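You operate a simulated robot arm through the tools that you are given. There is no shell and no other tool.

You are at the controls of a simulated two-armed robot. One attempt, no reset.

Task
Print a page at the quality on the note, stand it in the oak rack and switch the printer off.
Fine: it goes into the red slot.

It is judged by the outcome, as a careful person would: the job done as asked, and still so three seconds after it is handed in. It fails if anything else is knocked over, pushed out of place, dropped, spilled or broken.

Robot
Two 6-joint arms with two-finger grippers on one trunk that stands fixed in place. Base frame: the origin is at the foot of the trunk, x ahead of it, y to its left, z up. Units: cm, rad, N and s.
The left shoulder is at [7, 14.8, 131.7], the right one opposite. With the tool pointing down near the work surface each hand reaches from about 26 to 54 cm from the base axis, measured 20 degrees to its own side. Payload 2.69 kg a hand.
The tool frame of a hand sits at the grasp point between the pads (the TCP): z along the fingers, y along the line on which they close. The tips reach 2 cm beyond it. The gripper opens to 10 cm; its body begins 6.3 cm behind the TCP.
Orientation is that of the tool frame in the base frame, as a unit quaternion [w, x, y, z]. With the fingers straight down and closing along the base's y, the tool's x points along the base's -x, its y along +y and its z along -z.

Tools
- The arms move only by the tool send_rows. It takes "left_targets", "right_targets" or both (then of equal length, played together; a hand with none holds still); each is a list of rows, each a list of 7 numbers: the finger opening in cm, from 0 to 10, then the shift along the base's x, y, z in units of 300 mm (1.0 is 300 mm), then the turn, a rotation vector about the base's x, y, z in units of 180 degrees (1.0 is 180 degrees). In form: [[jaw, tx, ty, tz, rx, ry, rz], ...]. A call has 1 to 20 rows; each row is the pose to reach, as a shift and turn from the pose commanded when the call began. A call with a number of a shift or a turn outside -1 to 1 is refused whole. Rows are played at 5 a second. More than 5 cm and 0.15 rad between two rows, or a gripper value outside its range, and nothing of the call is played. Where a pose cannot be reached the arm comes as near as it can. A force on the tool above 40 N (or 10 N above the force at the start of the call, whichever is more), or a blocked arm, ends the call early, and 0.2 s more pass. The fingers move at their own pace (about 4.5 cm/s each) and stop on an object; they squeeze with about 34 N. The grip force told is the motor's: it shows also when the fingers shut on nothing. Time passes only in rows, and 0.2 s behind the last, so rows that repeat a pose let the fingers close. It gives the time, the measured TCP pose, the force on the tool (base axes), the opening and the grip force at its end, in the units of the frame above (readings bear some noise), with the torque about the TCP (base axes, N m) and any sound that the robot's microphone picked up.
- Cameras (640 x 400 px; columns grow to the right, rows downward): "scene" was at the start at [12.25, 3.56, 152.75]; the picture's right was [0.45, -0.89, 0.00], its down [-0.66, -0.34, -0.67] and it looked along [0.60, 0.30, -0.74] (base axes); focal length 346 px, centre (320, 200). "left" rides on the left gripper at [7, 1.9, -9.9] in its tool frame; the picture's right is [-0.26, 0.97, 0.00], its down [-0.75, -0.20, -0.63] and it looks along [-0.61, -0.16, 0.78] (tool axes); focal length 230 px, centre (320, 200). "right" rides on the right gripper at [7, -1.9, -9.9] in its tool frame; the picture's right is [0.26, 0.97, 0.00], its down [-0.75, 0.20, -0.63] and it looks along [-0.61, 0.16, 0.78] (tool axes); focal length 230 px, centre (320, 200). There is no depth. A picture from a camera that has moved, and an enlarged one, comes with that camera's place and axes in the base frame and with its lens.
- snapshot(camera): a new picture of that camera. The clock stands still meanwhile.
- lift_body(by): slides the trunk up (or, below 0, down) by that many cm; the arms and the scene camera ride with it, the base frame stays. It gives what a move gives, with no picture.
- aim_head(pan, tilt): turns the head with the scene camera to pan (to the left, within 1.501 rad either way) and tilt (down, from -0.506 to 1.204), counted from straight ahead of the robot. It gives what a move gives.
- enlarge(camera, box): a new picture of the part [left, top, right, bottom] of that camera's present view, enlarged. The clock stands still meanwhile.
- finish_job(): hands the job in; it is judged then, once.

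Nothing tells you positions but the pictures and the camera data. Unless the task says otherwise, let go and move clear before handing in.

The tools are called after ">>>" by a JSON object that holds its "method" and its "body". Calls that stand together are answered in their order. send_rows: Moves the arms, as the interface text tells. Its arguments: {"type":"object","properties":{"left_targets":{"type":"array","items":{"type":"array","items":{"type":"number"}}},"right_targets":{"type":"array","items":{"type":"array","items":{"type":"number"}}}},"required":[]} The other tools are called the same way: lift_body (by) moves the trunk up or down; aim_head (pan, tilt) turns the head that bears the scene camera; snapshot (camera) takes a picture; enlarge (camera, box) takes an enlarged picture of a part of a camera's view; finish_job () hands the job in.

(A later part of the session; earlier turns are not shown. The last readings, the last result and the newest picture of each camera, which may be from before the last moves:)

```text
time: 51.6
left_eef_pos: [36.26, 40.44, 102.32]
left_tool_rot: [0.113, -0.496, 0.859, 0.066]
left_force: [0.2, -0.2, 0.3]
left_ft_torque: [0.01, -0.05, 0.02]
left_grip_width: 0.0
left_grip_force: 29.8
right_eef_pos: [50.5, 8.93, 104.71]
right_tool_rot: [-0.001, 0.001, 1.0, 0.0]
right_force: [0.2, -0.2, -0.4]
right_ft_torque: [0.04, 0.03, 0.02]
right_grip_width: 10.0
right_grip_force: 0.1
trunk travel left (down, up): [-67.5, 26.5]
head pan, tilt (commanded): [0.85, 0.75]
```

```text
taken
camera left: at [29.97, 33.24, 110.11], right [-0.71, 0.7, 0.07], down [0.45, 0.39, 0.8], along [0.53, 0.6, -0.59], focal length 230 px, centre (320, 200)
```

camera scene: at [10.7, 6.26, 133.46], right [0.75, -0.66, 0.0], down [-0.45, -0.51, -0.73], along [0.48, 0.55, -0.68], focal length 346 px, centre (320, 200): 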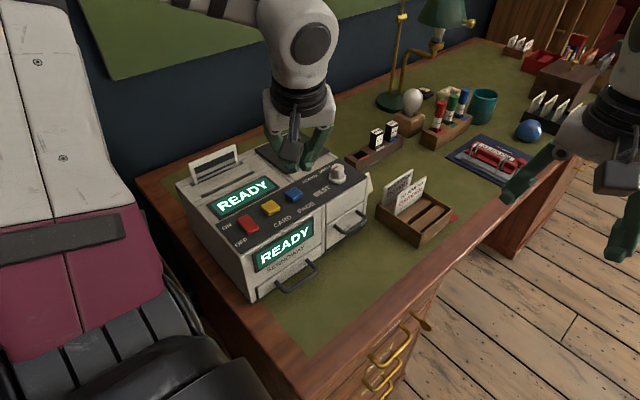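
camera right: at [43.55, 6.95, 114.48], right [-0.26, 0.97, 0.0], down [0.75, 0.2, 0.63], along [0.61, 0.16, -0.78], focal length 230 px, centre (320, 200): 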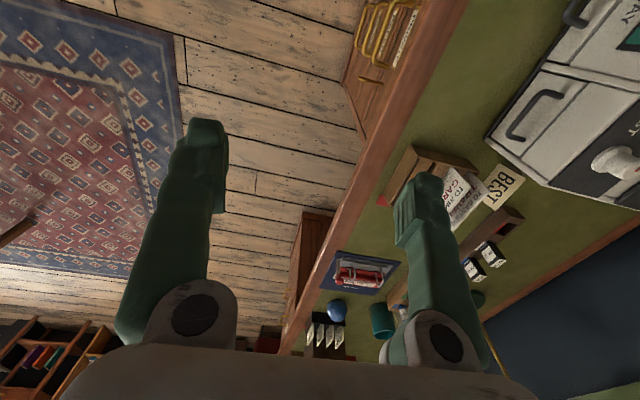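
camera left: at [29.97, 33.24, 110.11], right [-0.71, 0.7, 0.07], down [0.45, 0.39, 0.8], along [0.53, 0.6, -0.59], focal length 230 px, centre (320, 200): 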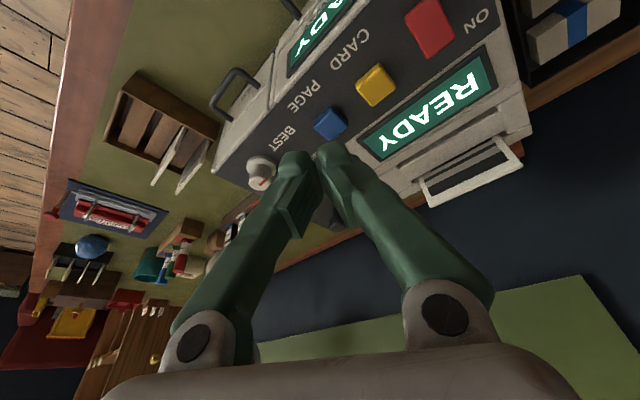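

It's READY again and the page stands out of the rear slot. I'll zoom in to locate it precisely.

>>> {"method": "enlarge", "body": {"camera": "scene", "box": [170, 130, 290, 220]}}

>>> {"method": "enlarge", "body": {"camera": "left", "box": [370, 70, 550, 230]}}

```text
4.44 times, centred on (230, 175) of scene
camera zoom: at [10.7, 6.26, 133.46], right [0.75, -0.66, 0.0], down [-0.45, -0.51, -0.73], along [0.48, 0.55, -0.68], focal length 1536 px, centre (720, 311)
```

zoom: 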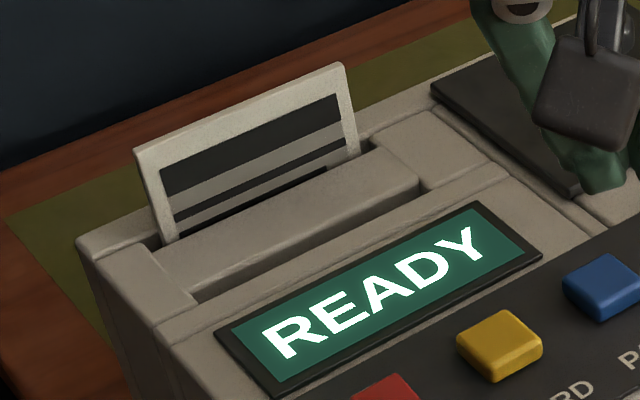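

```text
2.50 times, centred on (460, 150) of left
camera zoom: at [29.97, 33.24, 110.11], right [-0.71, 0.7, 0.07], down [0.45, 0.39, 0.8], along [0.53, 0.6, -0.59], focal length 575 px, centre (-30, 325)
```

zoom: 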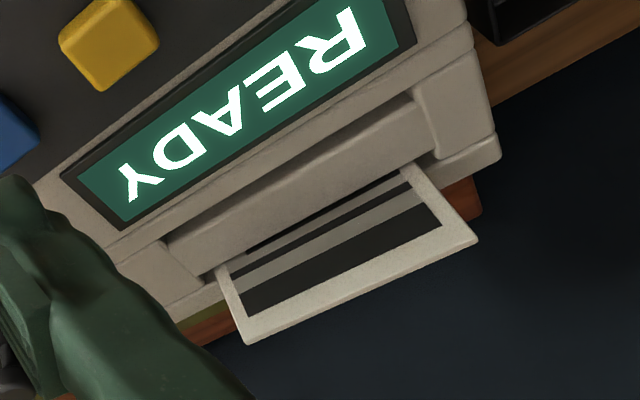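

The page spans x 26.2–35.8 at y≈60.3, with its top at z≈95, about 4 cm above the slot. To pinch it I need the fingers closing along y out there, and the wrist roll seems limited at yaw 0. The gripper is symmetric, so I'll test rolling it to yaw 180° at a safe height.

>>> {"method": "send_rows", "body": {"left_targets": [[0, 0, -0.01, 0.02, -0.0054, -0.0032, 0.0414], [0, 0, -0.02, 0.04, -0.0109, -0.0063, 0.0828], [0, 0, -0.03, 0.06, -0.0163, -0.0095, 0.1242], [0, 0, -0.04, 0.08, -0.0218, -0.0126, 0.1656], [0, 0, -0.05, 0.1, -0.0272, -0.0158, 0.2069], [0, 0, -0.06, 0.1, -0.0327, -0.0189, 0.2483], [0, 0, -0.07, 0.1, -0.0381, -0.0221, 0.2897], [0, 0, -0.08, 0.1, -0.0436, -0.0252, 0.3311], [0, 0, -0.09, 0.1, -0.049, -0.0284, 0.3725], [0, 0, -0.1, 0.1, -0.0544, -0.0315, 0.4139], [0, 0, -0.1, 0.1, -0.0599, -0.0347, 0.4553], [0, 0, -0.1, 0.1, -0.0653, -0.0378, 0.4967], [0, 0, -0.1, 0.1, -0.0708, -0.041, 0.538], [0, 0, -0.1, 0.1, -0.0762, -0.0441, 0.5794], [0, 0, -0.1, 0.1, -0.0817, -0.0473, 0.6208], [0, 0, -0.1, 0.1, -0.0871, -0.0504, 0.6622], [0, 0, -0.1, 0.1, -0.0871, -0.0504, 0.6622]]}}

>>> {"method": "snapshot", "body": {"camera": "scene"}}

>>> {"method": "snapshot", "body": {"camera": "left"}}

```text
time: 55.2
left_eef_pos: [35.99, 37.33, 105.59]
left_tool_rot: [0.0, 1.0, 0.001, 0.0]
left_force: [0.1, 0.4, -0.8]
left_ft_torque: [-0.02, -0.02, 0.03]
left_grip_width: 0.0
left_grip_force: 29.8
right_eef_pos: [50.48, 8.78, 104.76]
right_tool_rot: [-0.001, 0.001, 1.0, 0.0]
right_force: [-0.1, 0.4, 0.1]
right_ft_torque: [0.0, 0.0, -0.01]
right_grip_width: 10.02
right_grip_force: 0.0
trunk travel left (down, up): [-67.5, 26.5]
head pan, tilt (commanded): [0.85, 0.75]
```

```text
taken
camera scene: at [10.71, 6.25, 133.46], right [0.75, -0.66, 0.0], down [-0.45, -0.51, -0.73], along [0.48, 0.55, -0.68], focal length 346 px, centre (320, 200)
```

scene: 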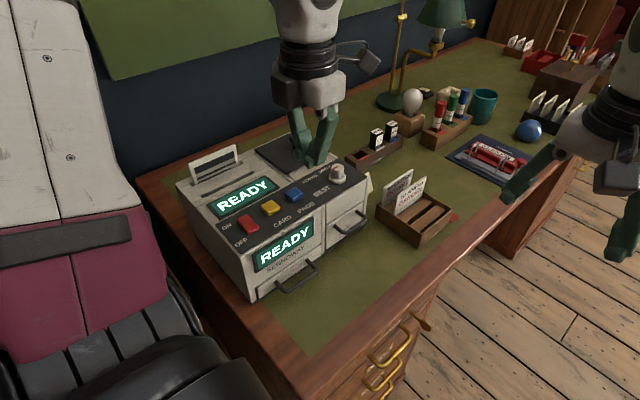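

```text
taken
camera left: at [42.99, 35.48, 115.32], right [-0.26, -0.97, 0.0], down [-0.75, 0.2, 0.63], along [-0.61, 0.16, -0.78], focal length 230 px, centre (320, 200)
```

left: 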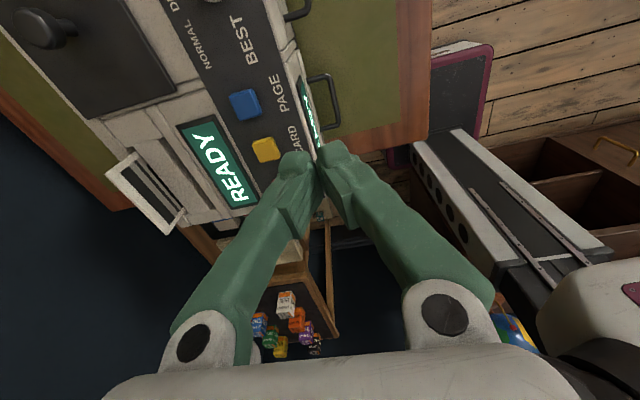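

The flip works. Now I'm testing reach toward the page: tool tilted 35° toward +x, moving out to about (28, 57) at z 106, well above everything.

>>> {"method": "send_rows", "body": {"left_targets": [[1, -0.03, 0.08, 0.01, 0, -0.028, 0], [2, -0.07, 0.17, 0.01, 0, -0.056, 0], [3, -0.11, 0.26, 0.01, 0, -0.083, 0], [4, -0.15, 0.35, 0.01, 0, -0.111, 0], [4, -0.19, 0.44, 0.01, 0, -0.139, 0], [4, -0.23, 0.53, 0.01, 0, -0.167, 0], [4, -0.265, 0.61, 0.01, 0, -0.1944, 0], [4, -0.265, 0.657, 0.01, 0, -0.1944, 0], [4, -0.265, 0.657, 0.01, 0, -0.1944, 0]]}}

>>> {"method": "snapshot", "body": {"camera": "scene"}}

>>> {"method": "snapshot", "body": {"camera": "left"}}

```text
time: 57.2
left_eef_pos: [45.26, 48.58, 106.39]
left_tool_rot: [0.001, 0.954, 0.001, 0.3]
left_force: [-0.2, 0.1, -0.7]
left_ft_torque: [0.0, 0.0, -0.02]
left_grip_width: 3.99
left_grip_force: 0.1
left hand out of reach, approached as far as the arm can: row 2, 3, 4, 5, 6, 7, 8, 9
right_eef_pos: [50.37, 8.95, 104.64]
right_tool_rot: [-0.001, 0.0, 1.0, -0.001]
right_force: [-0.2, -0.1, -0.3]
right_ft_torque: [0.0, 0.02, 0.04]
right_grip_width: 10.01
right_grip_force: 0.1
trunk travel left (down, up): [-67.5, 26.5]
head pan, tilt (commanded): [0.85, 0.75]
```

```text
taken
camera scene: at [10.73, 6.5, 133.44], right [0.75, -0.66, 0.0], down [-0.45, -0.51, -0.73], along [0.48, 0.55, -0.68], focal length 346 px, centre (320, 200)
```

scene: 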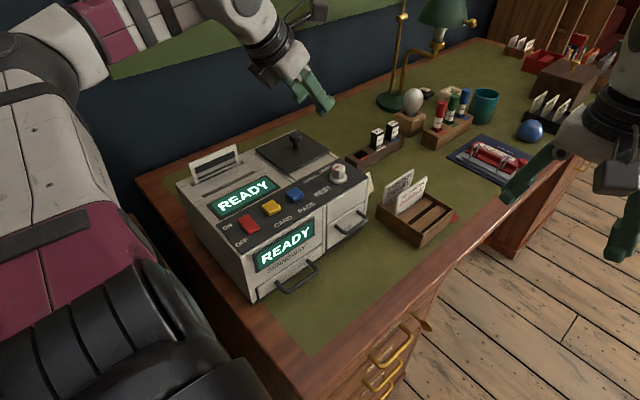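

```text
taken
camera left: at [45.33, 46.69, 118.46], right [-0.21, -0.97, -0.15], down [-0.98, 0.2, 0.09], along [-0.05, 0.16, -0.99], focal length 230 px, centre (320, 200)
```

left: 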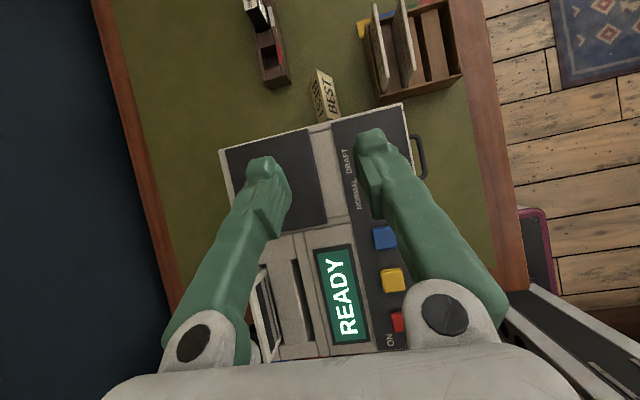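

The arm drifted to (45, 48.6) instead, so another joint is limiting. I'll look at the arm configuration with the head to understand which one.

>>> {"method": "aim_head", "body": {"pan": 1.4, "tilt": 0.9}}

>>> {"method": "snapshot", "body": {"camera": "scene"}}

>>> {"method": "aim_head", "body": {"pan": 1.3, "tilt": 0.3}}

>>> {"method": "snapshot", "body": {"camera": "scene"}}

>>> {"method": "aim_head", "body": {"pan": -1.2, "tilt": 0.9}}

>>> {"method": "snapshot", "body": {"camera": "scene"}}

```text
time: 58.2
left_eef_pos: [45.26, 48.31, 106.34]
left_tool_rot: [0.0, 0.954, 0.001, 0.301]
left_force: [0.4, -0.5, 0.3]
left_ft_torque: [-0.02, 0.02, -0.03]
left_grip_width: 4.0
left_grip_force: 0.1
right_eef_pos: [50.46, 8.8, 104.7]
right_tool_rot: [-0.001, 0.001, 1.0, 0.001]
right_force: [0.0, 0.4, -0.1]
right_ft_torque: [0.03, -0.02, 0.0]
right_grip_width: 10.01
right_grip_force: 0.2
trunk travel left (down, up): [-67.5, 26.5]
head pan, tilt (commanded): [1.4, 0.901]
```

```text
taken
camera scene: at [6.53, 7.49, 132.27], right [0.99, -0.17, 0.0], down [-0.13, -0.77, -0.62], along [0.11, 0.61, -0.78], focal length 346 px, centre (320, 200)
```

scene: 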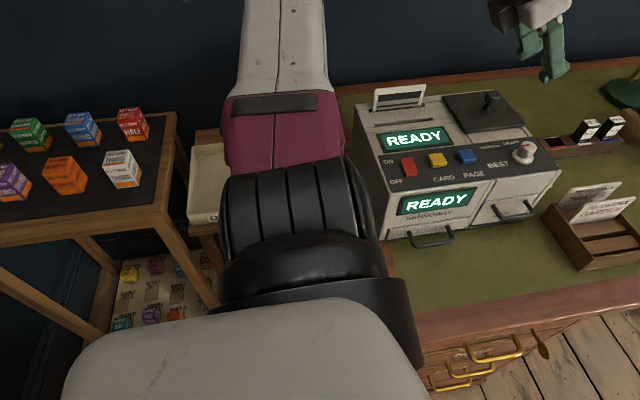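

```text
time: 59.2
left_eef_pos: [45.26, 48.34, 106.48]
left_tool_rot: [0.0, 0.953, 0.001, 0.301]
left_force: [0.1, -0.4, 0.0]
left_ft_torque: [0.01, 0.01, -0.02]
left_grip_width: 4.01
left_grip_force: 0.2
right_eef_pos: [50.4, 8.7, 104.61]
right_tool_rot: [-0.001, 0.0, 1.0, -0.001]
right_force: [0.0, 0.2, 0.0]
right_ft_torque: [0.02, -0.02, -0.02]
right_grip_width: 10.0
right_grip_force: 0.1
trunk travel left (down, up): [-67.5, 26.5]
head pan, tilt (commanded): [1.3, 0.3]
```

```text
taken
camera scene: at [7.73, 9.03, 137.49], right [0.96, -0.27, 0.0], down [-0.08, -0.29, -0.95], along [0.26, 0.92, -0.3], focal length 346 px, centre (320, 200)
```

scene: 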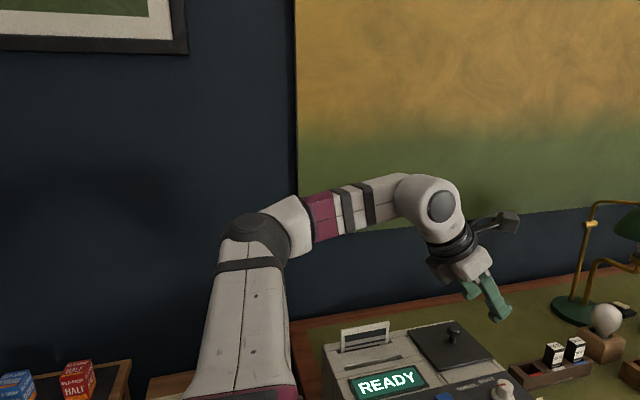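

```text
time: 61.5
left_eef_pos: [45.3, 48.28, 106.54]
left_tool_rot: [0.0, 0.954, 0.001, 0.301]
left_force: [0.9, -0.6, -0.2]
left_ft_torque: [-0.01, 0.03, -0.01]
left_grip_width: 4.0
left_grip_force: 0.0
right_eef_pos: [50.46, 8.82, 104.77]
right_tool_rot: [-0.001, 0.001, 1.0, 0.0]
right_force: [0.8, -0.6, 0.5]
right_ft_torque: [0.0, 0.04, 0.03]
right_grip_width: 9.98
right_grip_force: 0.1
trunk travel left (down, up): [-67.5, 26.5]
head pan, tilt (commanded): [-1.201, 0.901]
```

```text
taken
camera scene: at [7.96, -7.0, 132.28], right [-0.93, -0.36, 0.0], down [-0.28, 0.73, -0.62], along [0.22, -0.58, -0.78], focal length 346 px, centre (320, 200)
```

scene: 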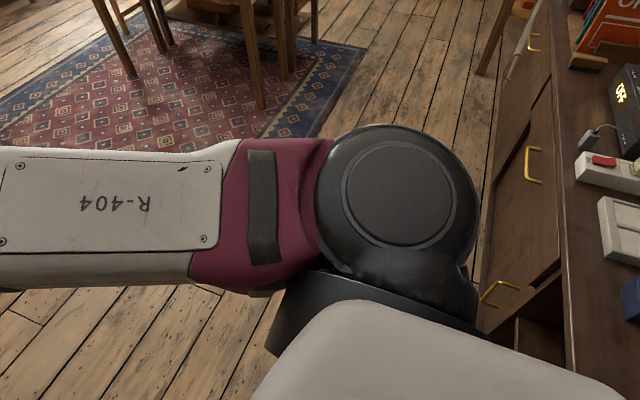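

The shoulder's first axis points outward and up, and all the stuck points lie near the same small distance from that axis. That means the upper arm was at its limit because the trunk is too low. Raising the trunk should free the outward reach, so I'll go up 12 cm.

>>> {"method": "lift_body", "body": {"by": 12}}

>>> {"method": "aim_head", "body": {"pan": 0.95, "tilt": 0.7}}

>>> {"method": "send_rows", "body": {"left_targets": [[4, -0.08, 0.03, -0.08, 0, 0, 0], [4, -0.16, 0.07, -0.16, 0, 0, 0], [4, -0.24, 0.11, -0.24, 0, 0, 0], [4, -0.32, 0.15, -0.3, 0, 0, 0], [4, -0.4, 0.19, -0.36, 0, 0, 0], [4, -0.48, 0.24, -0.4, 0, 0, 0], [4, -0.5367, 0.29, -0.433, 0, 0, 0], [4, -0.5367, 0.29, -0.433, 0, 0, 0]]}}

>>> {"method": "snapshot", "body": {"camera": "scene"}}

>>> {"method": "snapshot", "body": {"camera": "left"}}

```text
time: 63.0
left_eef_pos: [45.37, 48.32, 118.49]
left_tool_rot: [0.001, 0.954, 0.0, 0.301]
left_force: [0.0, -0.5, -0.5]
left_ft_torque: [0.01, -0.01, 0.0]
left_grip_width: 4.0
left_grip_force: 0.0
right_eef_pos: [50.44, 8.91, 116.65]
right_tool_rot: [-0.001, 0.001, 1.0, 0.0]
right_force: [0.1, 1.2, -0.2]
right_ft_torque: [-0.01, -0.01, 0.03]
right_grip_width: 9.99
right_grip_force: 0.0
trunk travel left (down, up): [-79.5, 14.5]
head pan, tilt (commanded): [-1.201, 0.901]
```

```text
time: 65.0
left_eef_pos: [45.2, 48.24, 118.59]
left_tool_rot: [0.001, 0.954, 0.001, 0.301]
left_force: [-0.5, -0.2, 0.9]
left_ft_torque: [-0.02, 0.02, 0.0]
left_grip_width: 3.99
left_grip_force: 0.0
right_eef_pos: [50.41, 8.85, 116.68]
right_tool_rot: [-0.002, 0.001, 1.0, 0.0]
right_force: [0.3, 0.2, -0.1]
right_ft_torque: [0.01, -0.01, 0.01]
right_grip_width: 9.99
right_grip_force: 0.0
trunk travel left (down, up): [-79.5, 14.5]
head pan, tilt (commanded): [0.949, 0.7]
```

```text
time: 66.8
left_eef_pos: [36.88, 58.55, 100.27]
left_tool_rot: [0.0, 0.953, 0.002, 0.302]
left_force: [0.3, -0.2, -0.2]
left_ft_torque: [0.02, -0.02, 0.0]
left_grip_width: 3.99
left_grip_force: 0.0
left hand out of reach, approached as far as the arm can: row 1, 2, 3, 4, 5, 6, 7, 8
right_eef_pos: [50.26, 9.07, 116.87]
right_tool_rot: [0.0, 0.0, 1.0, -0.002]
right_force: [0.2, 0.1, 0.6]
right_ft_torque: [0.01, -0.01, 0.02]
right_grip_width: 10.0
right_grip_force: 0.1
trunk travel left (down, up): [-79.5, 14.5]
head pan, tilt (commanded): [0.949, 0.7]
```

```text
taken
camera scene: at [9.99, 7.22, 145.89], right [0.81, -0.58, 0.0], down [-0.37, -0.53, -0.76], along [0.45, 0.62, -0.64], focal length 346 px, centre (320, 200)
```

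scene: 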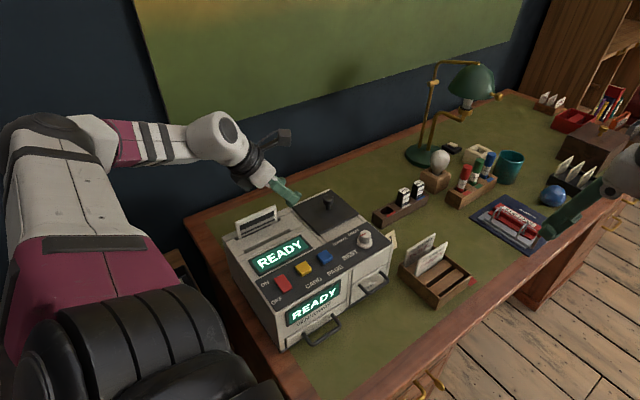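

```text
taken
camera left: at [36.97, 56.68, 112.24], right [-0.21, -0.97, -0.15], down [-0.98, 0.2, 0.08], along [-0.05, 0.16, -0.99], focal length 230 px, centre (320, 200)
```

left: 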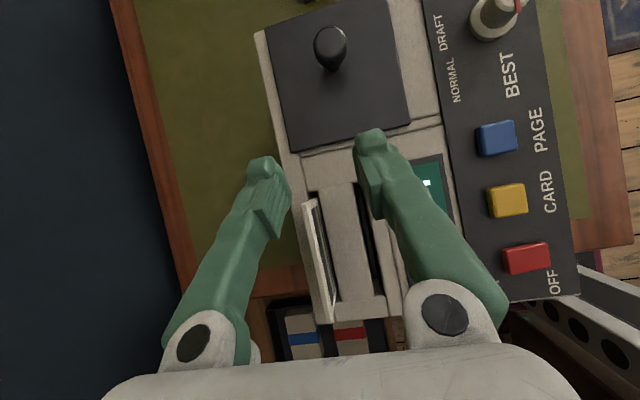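

Now it reaches out to (36.9, 58.6, 100.3), with the page just ahead between the fingers. I'll zoom in for a precise page position.

>>> {"method": "enlarge", "body": {"camera": "left", "box": [270, 180, 390, 340]}}

>>> {"method": "enlarge", "body": {"camera": "scene", "box": [210, 160, 330, 260]}}

```text
2.50 times, centred on (330, 260) of left
camera zoom: at [36.97, 56.68, 112.24], right [-0.21, -0.97, -0.15], down [-0.98, 0.2, 0.08], along [-0.05, 0.16, -0.99], focal length 575 px, centre (295, 50)
```

zoom: 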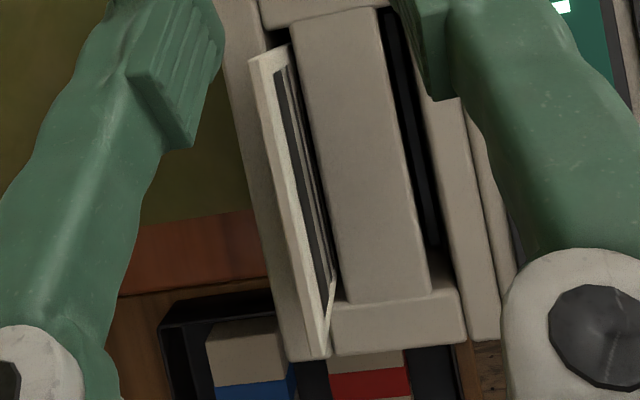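

```text
4.00 times, centred on (270, 210) of scene
camera zoom: at [9.99, 7.22, 145.89], right [0.81, -0.58, 0.0], down [-0.37, -0.53, -0.76], along [0.45, 0.62, -0.64], focal length 1383 px, centre (520, 160)
```

zoom: 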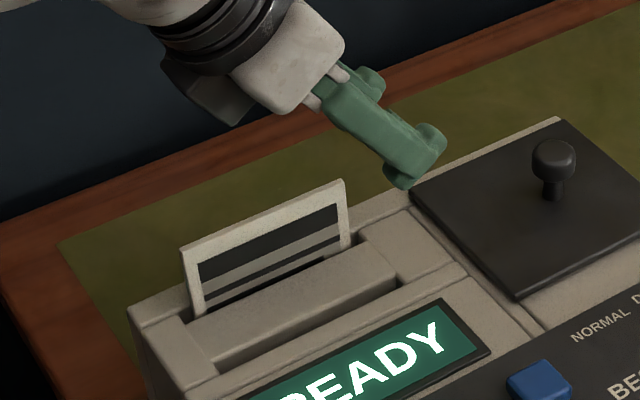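

The page is at y≈60.65, spanning x 26.3–36, with negligible yaw. I'm moving to hover above its centre.

>>> {"method": "send_rows", "body": {"left_targets": [[4, -0.06, 0.02, -0.01, 0, 0, 0], [4, -0.12, 0.04, -0.02, 0, 0, 0], [4, -0.18, 0.06, -0.03, 0, 0, 0], [4, -0.2127, 0.07, -0.0423, 0, 0, 0], [4, -0.2127, 0.07, -0.0423, 0, 0, 0]]}}

>>> {"method": "snapshot", "body": {"camera": "left"}}

>>> {"method": "enlarge", "body": {"camera": "scene", "box": [180, 130, 340, 260]}}

```text
time: 68.0
left_eef_pos: [33.22, 60.36, 98.14]
left_tool_rot: [-0.001, 0.954, 0.001, 0.301]
left_force: [-0.2, 0.4, -0.4]
left_ft_torque: [0.0, 0.02, 0.01]
left_grip_width: 3.99
left_grip_force: 0.1
left hand out of reach, approached as far as the arm can: row 2, 3, 4, 5
right_eef_pos: [50.46, 8.7, 116.66]
right_tool_rot: [0.0, 0.001, 1.0, 0.0]
right_force: [0.3, 0.3, 0.1]
right_ft_torque: [0.03, -0.01, -0.01]
right_grip_width: 9.99
right_grip_force: 0.1
trunk travel left (down, up): [-79.5, 14.5]
head pan, tilt (commanded): [0.949, 0.7]
```

```text
taken
camera left: at [33.27, 58.43, 110.19], right [-0.21, -0.97, -0.15], down [-0.98, 0.2, 0.08], along [-0.05, 0.16, -0.99], focal length 230 px, centre (320, 200)
```

left: 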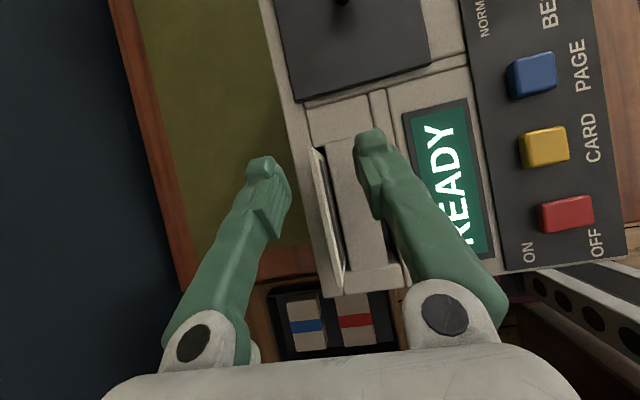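

```text
3.08 times, centred on (260, 195) of scene
camera zoom: at [10.24, 6.89, 145.89], right [0.81, -0.58, 0.0], down [-0.38, -0.52, -0.76], along [0.45, 0.62, -0.64], focal length 1064 px, centre (505, 215)
```

zoom: 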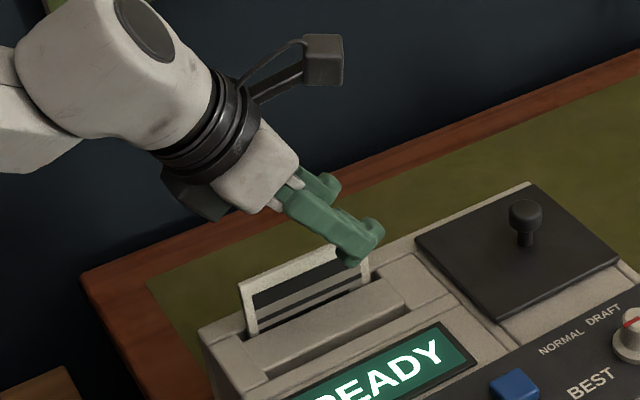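

The fingers straddle the page with it centred between them, and the printer's top there is z≈90. I'm descending alongside the page to z≈93.8 and easing toward −x.

>>> {"method": "send_rows", "body": {"left_targets": [[4, 0, 0.004, -0.04, 0, 0, 0], [4, -0.01, 0.008, -0.08, 0, 0, 0], [4, -0.03, 0.008, -0.115, 0, 0, 0], [4, -0.06, 0.008, -0.145, 0, 0, 0], [4, -0.09, 0.008, -0.145, 0, 0, 0], [4, -0.09, 0.008, -0.145, 0, 0, 0]]}}

>>> {"method": "snapshot", "body": {"camera": "left"}}

>>> {"method": "enlarge", "body": {"camera": "scene", "box": [180, 130, 340, 260]}}

```text
time: 69.4
left_eef_pos: [30.58, 60.66, 93.74]
left_tool_rot: [0.0, 0.954, 0.0, 0.3]
left_force: [0.1, 0.1, 0.4]
left_ft_torque: [0.02, 0.02, 0.0]
left_grip_width: 4.01
left_grip_force: 0.0
right_eef_pos: [50.41, 8.8, 116.79]
right_tool_rot: [-0.001, 0.0, 1.0, 0.0]
right_force: [-0.3, -0.2, 0.6]
right_ft_torque: [0.03, 0.03, 0.0]
right_grip_width: 9.99
right_grip_force: 0.0
trunk travel left (down, up): [-79.5, 14.5]
head pan, tilt (commanded): [0.949, 0.7]
```

```text
taken
camera left: at [30.54, 58.82, 105.8], right [-0.21, -0.97, -0.15], down [-0.98, 0.2, 0.08], along [-0.05, 0.16, -0.99], focal length 230 px, centre (320, 200)
```

left: 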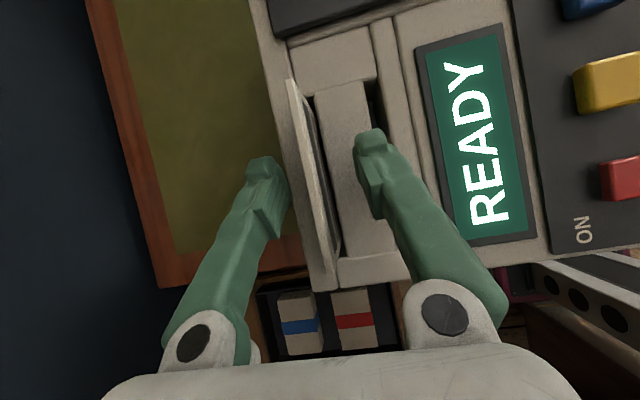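

```text
3.08 times, centred on (260, 195) of scene
camera zoom: at [10.2, 6.95, 145.89], right [0.81, -0.58, 0.0], down [-0.38, -0.52, -0.76], along [0.45, 0.62, -0.64], focal length 1064 px, centre (505, 215)
```

zoom: 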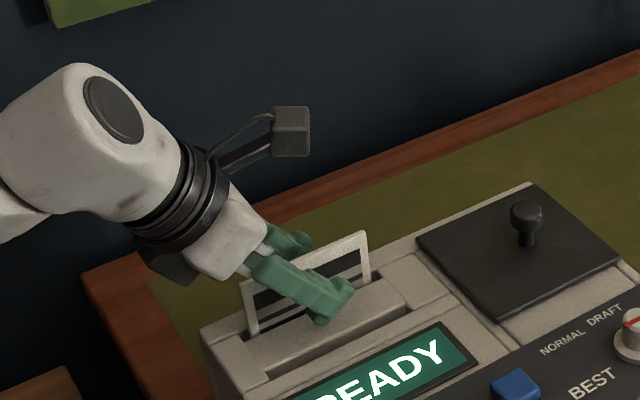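

All targets were reached and the page is between the pads, so I'm closing on it.

>>> {"method": "send_rows", "body": {"left_targets": [[2, 0, 0, 0, 0, 0, 0], [0, 0, 0, 0, 0, 0, 0], [0, 0, 0, 0, 0, 0, 0], [0, 0, 0, 0, 0, 0, 0]]}}

>>> {"method": "snapshot", "body": {"camera": "left"}}

>>> {"method": "enlarge", "body": {"camera": "scene", "box": [180, 130, 340, 260]}}

```text
time: 70.4
left_eef_pos: [30.44, 60.68, 93.83]
left_tool_rot: [0.0, 0.953, 0.001, 0.302]
left_force: [-0.1, 0.8, 0.0]
left_ft_torque: [0.0, -0.03, -0.03]
left_grip_width: 0.59
left_grip_force: 32.6
right_eef_pos: [50.31, 8.88, 116.68]
right_tool_rot: [-0.001, 0.0, 1.0, 0.0]
right_force: [0.8, -0.3, -0.9]
right_ft_torque: [0.0, -0.01, -0.02]
right_grip_width: 10.02
right_grip_force: 0.0
trunk travel left (down, up): [-79.5, 14.5]
head pan, tilt (commanded): [0.949, 0.7]
```

```text
taken
camera left: at [30.55, 58.84, 105.8], right [-0.21, -0.97, -0.15], down [-0.98, 0.2, 0.08], along [-0.05, 0.16, -0.99], focal length 230 px, centre (320, 200)
```

left: 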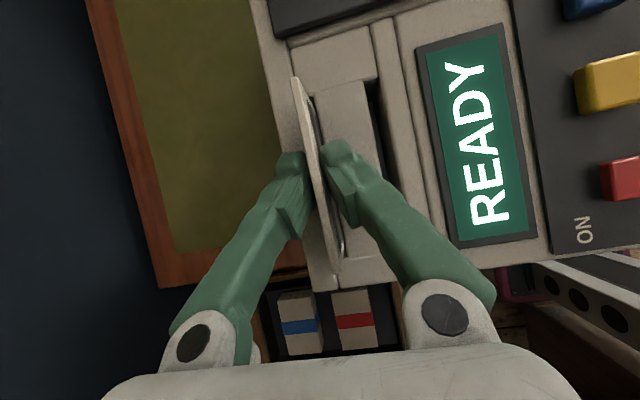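

```text
3.08 times, centred on (260, 195) of scene
camera zoom: at [10.18, 6.97, 145.89], right [0.81, -0.58, 0.0], down [-0.38, -0.52, -0.76], along [0.45, 0.62, -0.64], focal length 1064 px, centre (505, 215)
```

zoom: 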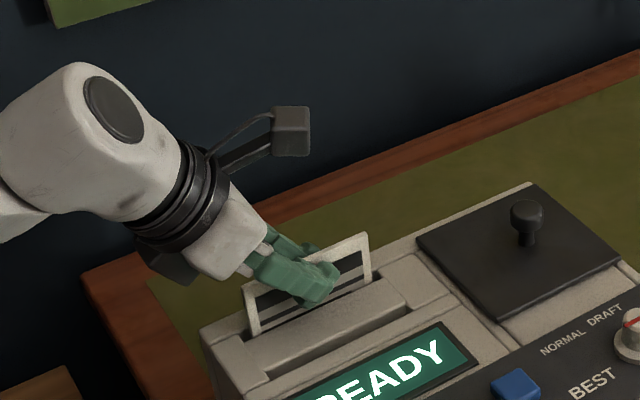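

The page is gripped (0.59 cm). I'll raise it straight up with the trunk lift, which keeps the arm pose and so avoids the reach limit.

>>> {"method": "lift_body", "body": {"by": 4}}

>>> {"method": "snapshot", "body": {"camera": "scene"}}

>>> {"method": "snapshot", "body": {"camera": "left"}}

```text
time: 71.2
left_eef_pos: [30.57, 60.74, 97.8]
left_tool_rot: [0.0, 0.954, 0.001, 0.301]
left_force: [-0.4, 0.9, -0.8]
left_ft_torque: [-0.01, 0.01, 0.05]
left_grip_width: 0.62
left_grip_force: 31.8
right_eef_pos: [50.36, 8.81, 120.75]
right_tool_rot: [0.0, 0.0, 1.0, 0.0]
right_force: [0.6, 0.4, -0.5]
right_ft_torque: [0.01, -0.01, -0.02]
right_grip_width: 9.97
right_grip_force: 0.1
trunk travel left (down, up): [-83.5, 10.5]
head pan, tilt (commanded): [0.949, 0.7]
```

```text
taken
camera scene: at [10.19, 6.98, 149.89], right [0.81, -0.58, 0.0], down [-0.38, -0.52, -0.76], along [0.45, 0.62, -0.64], focal length 346 px, centre (320, 200)
```

scene: 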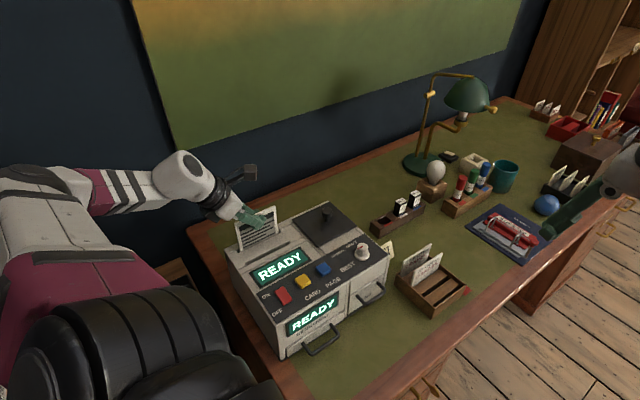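

```text
taken
camera left: at [30.56, 58.84, 109.8], right [-0.21, -0.97, -0.15], down [-0.98, 0.2, 0.08], along [-0.05, 0.16, -0.99], focal length 230 px, centre (320, 200)
```

left: 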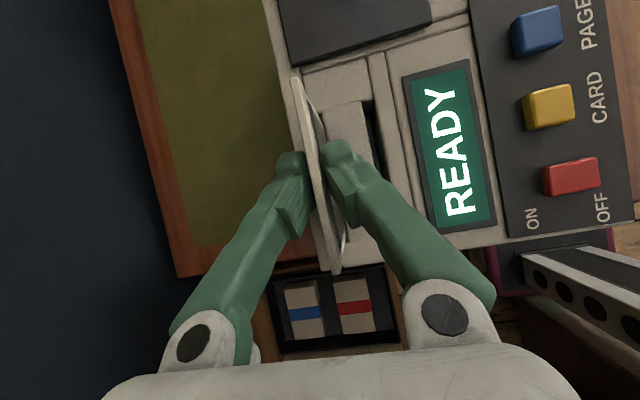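

The page came up 4 cm with no resistance. I'm lifting further.

>>> {"method": "lift_body", "body": {"by": 6}}

>>> {"method": "snapshot", "body": {"camera": "scene"}}

>>> {"method": "enlarge", "body": {"camera": "scene", "box": [180, 180, 340, 300]}}

```text
time: 72.2
left_eef_pos: [30.53, 60.72, 103.73]
left_tool_rot: [0.0, 0.954, 0.0, 0.301]
left_force: [0.5, -0.5, -0.6]
left_ft_torque: [0.02, -0.02, 0.06]
left_grip_width: 0.61
left_grip_force: 32.2
right_eef_pos: [50.57, 8.95, 126.74]
right_tool_rot: [-0.001, 0.0, 1.0, 0.0]
right_force: [-0.7, 0.1, 0.0]
right_ft_torque: [0.0, 0.02, 0.0]
right_grip_width: 9.98
right_grip_force: 0.1
trunk travel left (down, up): [-89.5, 4.5]
head pan, tilt (commanded): [0.949, 0.7]
```

```text
taken
camera scene: at [10.19, 6.98, 155.89], right [0.81, -0.58, 0.0], down [-0.38, -0.52, -0.76], along [0.45, 0.62, -0.64], focal length 346 px, centre (320, 200)
```

scene: 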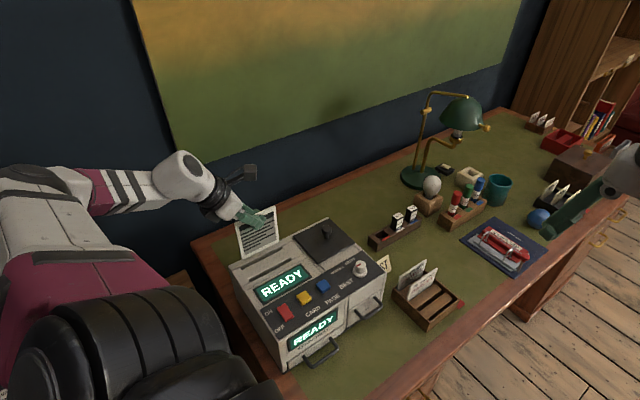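

```text
3.33 times, centred on (260, 240) of scene
camera zoom: at [10.19, 6.98, 155.89], right [0.81, -0.58, 0.0], down [-0.38, -0.52, -0.76], along [0.45, 0.62, -0.64], focal length 1152 px, centre (520, 67)
```

zoom: 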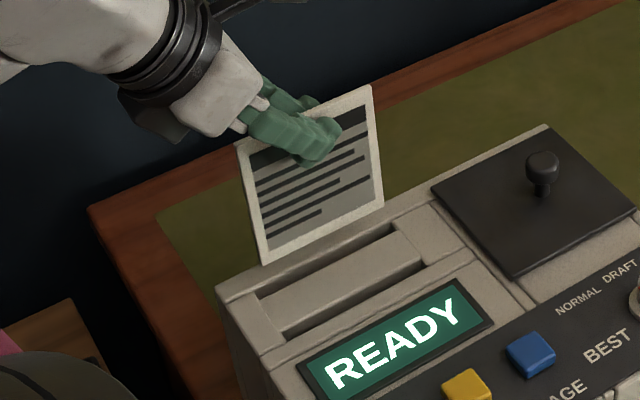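

The page is fully out (about 9.6 × 12.1 cm), with its bottom at z≈93, above the printer. I'll raise the trunk 3 cm more for clearance and then carry the page diagonally toward the rack.

>>> {"method": "lift_body", "body": {"by": 3.5}}

>>> {"method": "send_rows", "body": {"left_targets": [[0, 0.03, -0.02, 0, 0, 0, 0], [0, 0.08, -0.07, 0, 0, 0, 0], [0, 0.14, -0.13, 0, 0, 0, 0], [0, 0.2, -0.2, 0, 0, 0, 0], [0, 0.27, -0.27, 0, 0, 0, 0], [0, 0.34, -0.34, 0, 0, 0, 0], [0, 0.4, -0.41, 0, 0, 0, 0], [0, 0.46, -0.48, 0, 0, 0, 0], [0, 0.5, -0.52, 0, 0, 0, 0]]}}

>>> {"method": "snapshot", "body": {"camera": "scene"}}

>>> {"method": "snapshot", "body": {"camera": "left"}}

```text
time: 73.0
left_eef_pos: [30.52, 60.8, 107.25]
left_tool_rot: [0.0, 0.954, 0.0, 0.301]
left_force: [-0.1, 1.0, -0.5]
left_ft_torque: [-0.02, -0.02, 0.01]
left_grip_width: 0.58
left_grip_force: 31.9
right_eef_pos: [50.47, 8.79, 130.2]
right_tool_rot: [-0.001, 0.001, 1.0, 0.0]
right_force: [-0.3, -0.2, -0.5]
right_ft_torque: [-0.01, 0.02, 0.03]
right_grip_width: 9.98
right_grip_force: 0.0
trunk travel left (down, up): [-93.0, 1.0]
head pan, tilt (commanded): [0.949, 0.7]
```

```text
time: 75.0
left_eef_pos: [45.74, 44.77, 107.41]
left_tool_rot: [0.0, 0.954, 0.0, 0.301]
left_force: [-0.7, 0.6, 0.3]
left_ft_torque: [0.02, 0.01, 0.01]
left_grip_width: 0.62
left_grip_force: 32.5
right_eef_pos: [50.56, 8.59, 130.06]
right_tool_rot: [-0.001, 0.0, 1.0, 0.001]
right_force: [0.1, 0.1, 0.2]
right_ft_torque: [0.0, 0.01, 0.0]
right_grip_width: 10.0
right_grip_force: 0.1
trunk travel left (down, up): [-93.0, 1.0]
head pan, tilt (commanded): [0.949, 0.7]
```

```text
taken
camera scene: at [10.3, 6.89, 159.38], right [0.81, -0.58, 0.0], down [-0.38, -0.52, -0.76], along [0.45, 0.62, -0.64], focal length 346 px, centre (320, 200)
```

scene: 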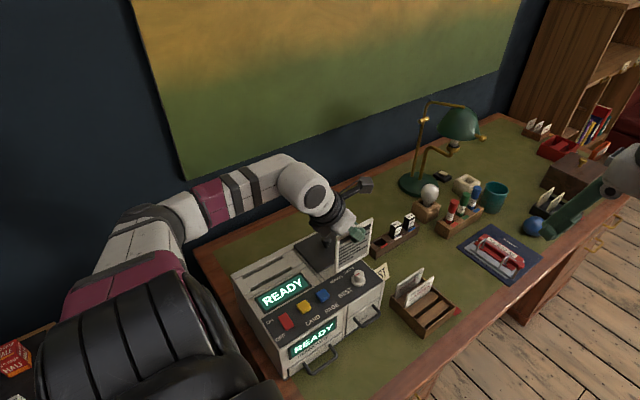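

```text
taken
camera left: at [45.83, 42.88, 119.42], right [-0.21, -0.97, -0.15], down [-0.98, 0.2, 0.09], along [-0.05, 0.16, -0.99], focal length 230 px, centre (320, 200)
```

left: 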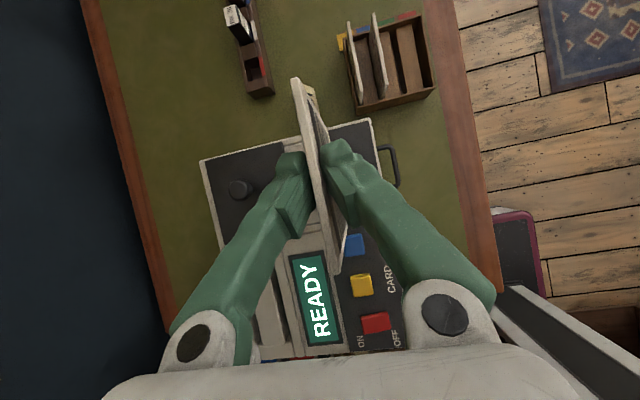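

No limits were hit. I'm continuing toward the rack at the same height.

>>> {"method": "send_rows", "body": {"left_targets": [[0, 0.05, -0.06, 0, 0, 0, 0], [0, 0.1, -0.12, 0, 0, 0, 0], [0, 0.16, -0.19, 0, 0, 0, 0], [0, 0.22, -0.26, 0, 0, 0, 0], [0, 0.28, -0.33, 0, 0, 0, 0], [0, 0.33, -0.4, 0, 0, 0, 0], [0, 0.37, -0.46, 0, 0, 0, 0], [0, 0.37, -0.46, 0, 0, 0, 0]]}}

>>> {"method": "snapshot", "body": {"camera": "left"}}

>>> {"method": "aim_head", "body": {"pan": 0.45, "tilt": 0.85}}

>>> {"method": "snapshot", "body": {"camera": "scene"}}

```text
time: 76.8
left_eef_pos: [56.5, 31.34, 107.21]
left_tool_rot: [0.0, 0.953, 0.001, 0.302]
left_force: [-0.4, 0.1, 0.0]
left_ft_torque: [-0.02, -0.01, 0.02]
left_grip_width: 0.59
left_grip_force: 32.1
right_eef_pos: [50.42, 8.75, 130.15]
right_tool_rot: [-0.001, 0.0, 1.0, 0.001]
right_force: [-0.4, -1.0, -0.2]
right_ft_torque: [0.02, -0.01, -0.02]
right_grip_width: 9.98
right_grip_force: 0.0
trunk travel left (down, up): [-93.0, 1.0]
head pan, tilt (commanded): [0.949, 0.7]
```

```text
taken
camera left: at [56.52, 29.48, 119.26], right [-0.21, -0.97, -0.15], down [-0.98, 0.2, 0.08], along [-0.05, 0.16, -0.99], focal length 230 px, centre (320, 200)
```

left: 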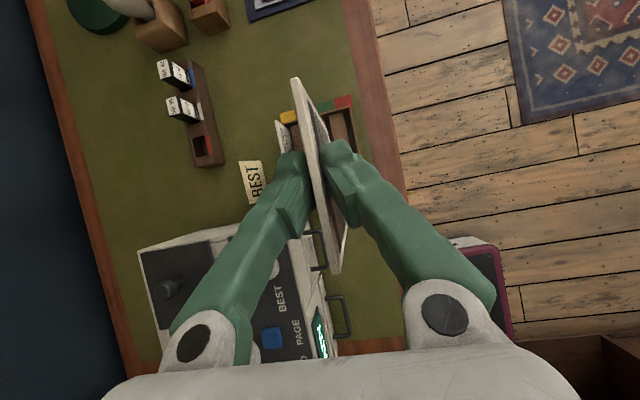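

```text
time: 77.8
left_eef_pos: [56.54, 31.46, 107.22]
left_tool_rot: [0.001, 0.954, 0.0, 0.3]
left_force: [0.7, -0.7, -0.2]
left_ft_torque: [-0.01, -0.02, 0.01]
left_grip_width: 0.6
left_grip_force: 32.3
right_eef_pos: [50.45, 8.85, 130.13]
right_tool_rot: [-0.002, 0.001, 1.0, 0.0]
right_force: [-0.2, -0.5, 0.3]
right_ft_torque: [0.04, 0.0, 0.03]
right_grip_width: 10.0
right_grip_force: 0.0
trunk travel left (down, up): [-93.0, 1.0]
head pan, tilt (commanded): [0.45, 0.85]
```

```text
taken
camera scene: at [12.27, 3.45, 158.16], right [0.44, -0.9, 0.0], down [-0.68, -0.33, -0.66], along [0.59, 0.29, -0.75], focal length 346 px, centre (320, 200)
```

scene: 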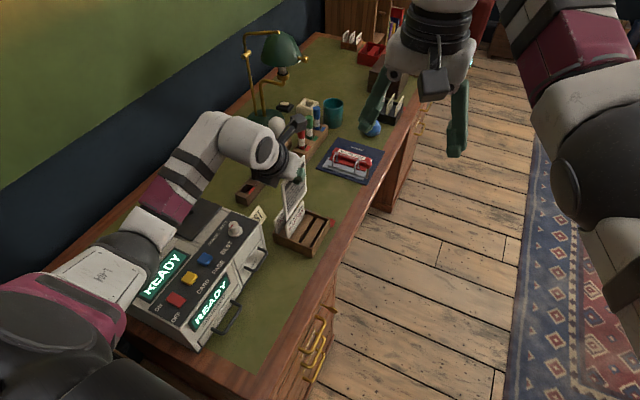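

I'm at (56.5, 31.4, 107) with no limits flagged. For accurate rack geometry I'll turn the right hand so its camera looks at the rack.

>>> {"method": "send_rows", "body": {"right_targets": [[10, 0, -0.02, 0, 0, 0, 0.04], [10, 0, -0.04, 0, 0, 0, 0.08], [10, 0, -0.06, 0, 0, 0, 0.12], [10, 0, -0.08, 0, 0, 0, 0.16], [10, 0, -0.1, 0, 0, 0, 0.194], [10, 0, -0.1, 0, 0, 0, 0.194]]}}

>>> {"method": "snapshot", "body": {"camera": "right"}}

>>> {"method": "enlarge", "body": {"camera": "scene", "box": [260, 150, 350, 270]}}

```text
time: 79.2
left_eef_pos: [56.24, 31.67, 107.22]
left_tool_rot: [0.001, 0.953, 0.002, 0.302]
left_force: [-0.5, 0.5, 0.3]
left_ft_torque: [0.0, -0.01, -0.01]
left_grip_width: 0.6
left_grip_force: 31.6
right_eef_pos: [47.76, 12.45, 131.1]
right_tool_rot: [0.008, -0.273, 0.962, 0.004]
right_force: [-0.2, -0.4, 0.6]
right_ft_torque: [-0.03, -0.01, -0.03]
right_grip_width: 9.99
right_grip_force: 0.0
right hand out of reach, approached as far as the arm can: row 1, 2, 3, 4, 5, 6
trunk travel left (down, up): [-93.0, 1.0]
head pan, tilt (commanded): [0.45, 0.85]
```

```text
taken
camera right: at [42.78, 7.15, 140.77], right [-0.73, 0.69, 0.0], down [0.53, 0.56, 0.64], along [0.44, 0.47, -0.77], focal length 230 px, centre (320, 200)
```

right: 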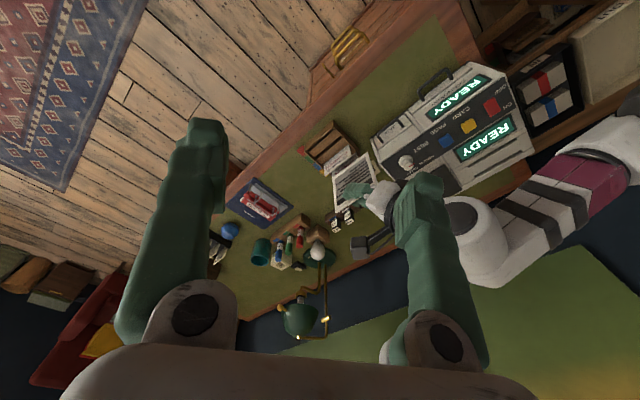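

```text
3.33 times, centred on (305, 210) of scene
camera zoom: at [12.04, 3.79, 158.17], right [0.44, -0.9, 0.0], down [-0.68, -0.33, -0.66], along [0.6, 0.29, -0.75], focal length 1152 px, centre (370, 167)
```

zoom: 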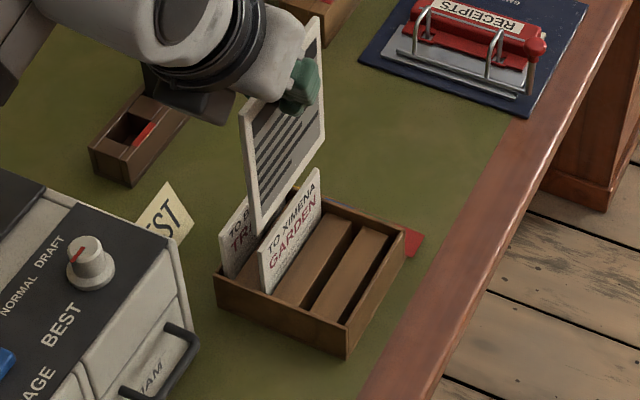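

Both cameras see the rack, so I'm zooming for measurement.

>>> {"method": "enlarge", "body": {"camera": "right", "box": [280, 110, 380, 180]}}

>>> {"method": "enlarge", "body": {"camera": "scene", "box": [265, 195, 335, 260]}}

```text
5.71 times, centred on (330, 145) of right
camera zoom: at [42.78, 7.15, 140.77], right [-0.73, 0.69, 0.0], down [0.53, 0.56, 0.64], along [0.44, 0.47, -0.77], focal length 1315 px, centre (263, 514)
```

zoom: 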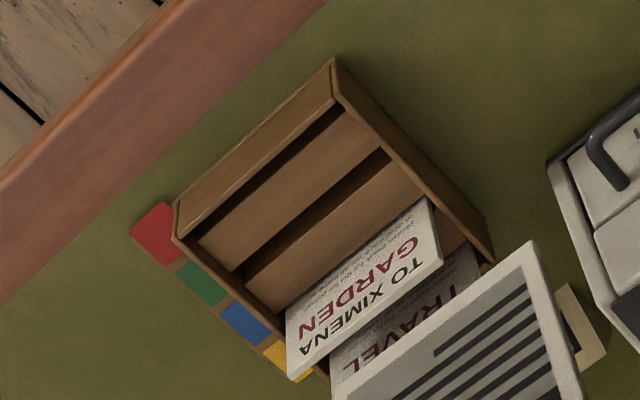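

```text
6.15 times, centred on (300, 228) of scene
camera zoom: at [12.04, 3.79, 158.17], right [0.44, -0.9, 0.0], down [-0.68, -0.33, -0.66], along [0.6, 0.29, -0.75], focal length 2128 px, centre (443, 31)
```

zoom: 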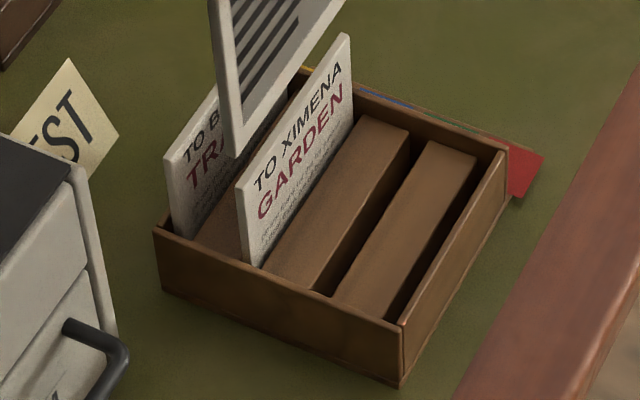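

Rack measured: rim at z≈81, x 57.1–67.9, with the red slot's centre at y≈28.45 between the front wall and the first block. I'll pull the right hand back for clearance and move the page above the red slot at the present height.

>>> {"method": "send_rows", "body": {"right_targets": [[10, -0.05, -0.07, 0, 0, 0, 0], [10, -0.1, -0.14, 0, 0, 0, 0], [10, -0.15, -0.2, 0, 0, 0, 0], [10, -0.2, -0.27, 0, 0, 0, 0], [10, -0.2, -0.27, 0, 0, 0, 0]]}}

>>> {"method": "send_rows", "body": {"left_targets": [[0, 0.04, -0.02, 0, 0, 0, 0], [0, 0.08, -0.045, 0, 0, 0, 0], [0, 0.12, -0.07, 0, 0, 0, 0], [0, 0.15, -0.085, 0, 0, 0, 0], [0, 0.176, -0.0977, 0, 0, 0, 0], [0, 0.176, -0.0977, 0, 0, 0, 0]]}}

>>> {"method": "snapshot", "body": {"camera": "right"}}

>>> {"method": "snapshot", "body": {"camera": "left"}}

```text
time: 80.4
left_eef_pos: [56.47, 31.45, 107.07]
left_tool_rot: [0.001, 0.953, 0.001, 0.302]
left_force: [0.2, 0.6, 0.5]
left_ft_torque: [-0.02, 0.0, 0.01]
left_grip_width: 0.6
left_grip_force: 31.7
right_eef_pos: [48.06, 12.06, 131.14]
right_tool_rot: [0.006, -0.271, 0.963, 0.006]
right_force: [0.0, -0.1, -0.8]
right_ft_torque: [0.03, 0.02, 0.01]
right_grip_width: 10.03
right_grip_force: 0.1
right hand out of reach, approached as far as the arm can: row 1, 2, 3, 4, 5
trunk travel left (down, up): [-93.0, 1.0]
head pan, tilt (commanded): [0.45, 0.85]
```

```text
time: 81.8
left_eef_pos: [61.94, 28.37, 107.3]
left_tool_rot: [0.0, 0.954, 0.001, 0.301]
left_force: [-0.1, -0.7, -0.2]
left_ft_torque: [0.0, -0.01, -0.03]
left_grip_width: 0.59
left_grip_force: 31.6
right_eef_pos: [48.01, 12.11, 131.05]
right_tool_rot: [0.007, -0.271, 0.963, 0.006]
right_force: [-0.7, -0.2, -0.4]
right_ft_torque: [-0.03, 0.01, -0.04]
right_grip_width: 9.99
right_grip_force: 0.0
trunk travel left (down, up): [-93.0, 1.0]
head pan, tilt (commanded): [0.45, 0.85]
```

```text
taken
camera right: at [43.0, 6.79, 140.72], right [-0.72, 0.69, 0.0], down [0.53, 0.55, 0.64], along [0.44, 0.47, -0.77], focal length 230 px, centre (320, 200)
```

right: 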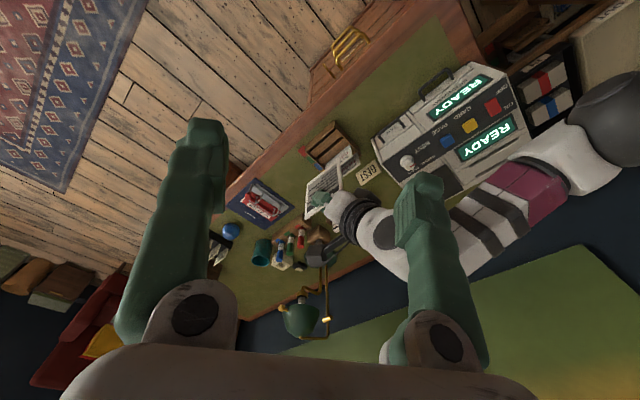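

```text
taken
camera left: at [62.05, 26.48, 119.4], right [-0.21, -0.97, -0.15], down [-0.98, 0.2, 0.08], along [-0.05, 0.16, -0.99], focal length 230 px, centre (320, 200)
```

left: 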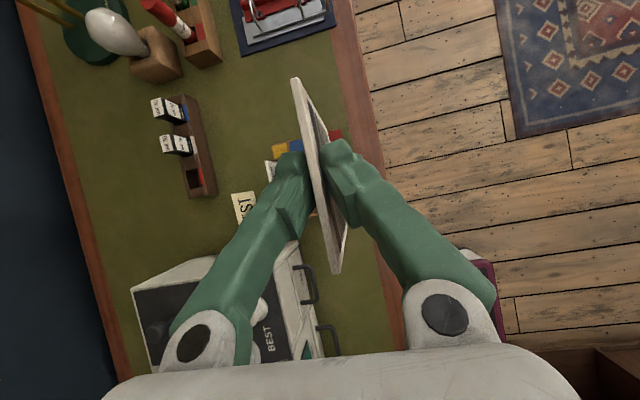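

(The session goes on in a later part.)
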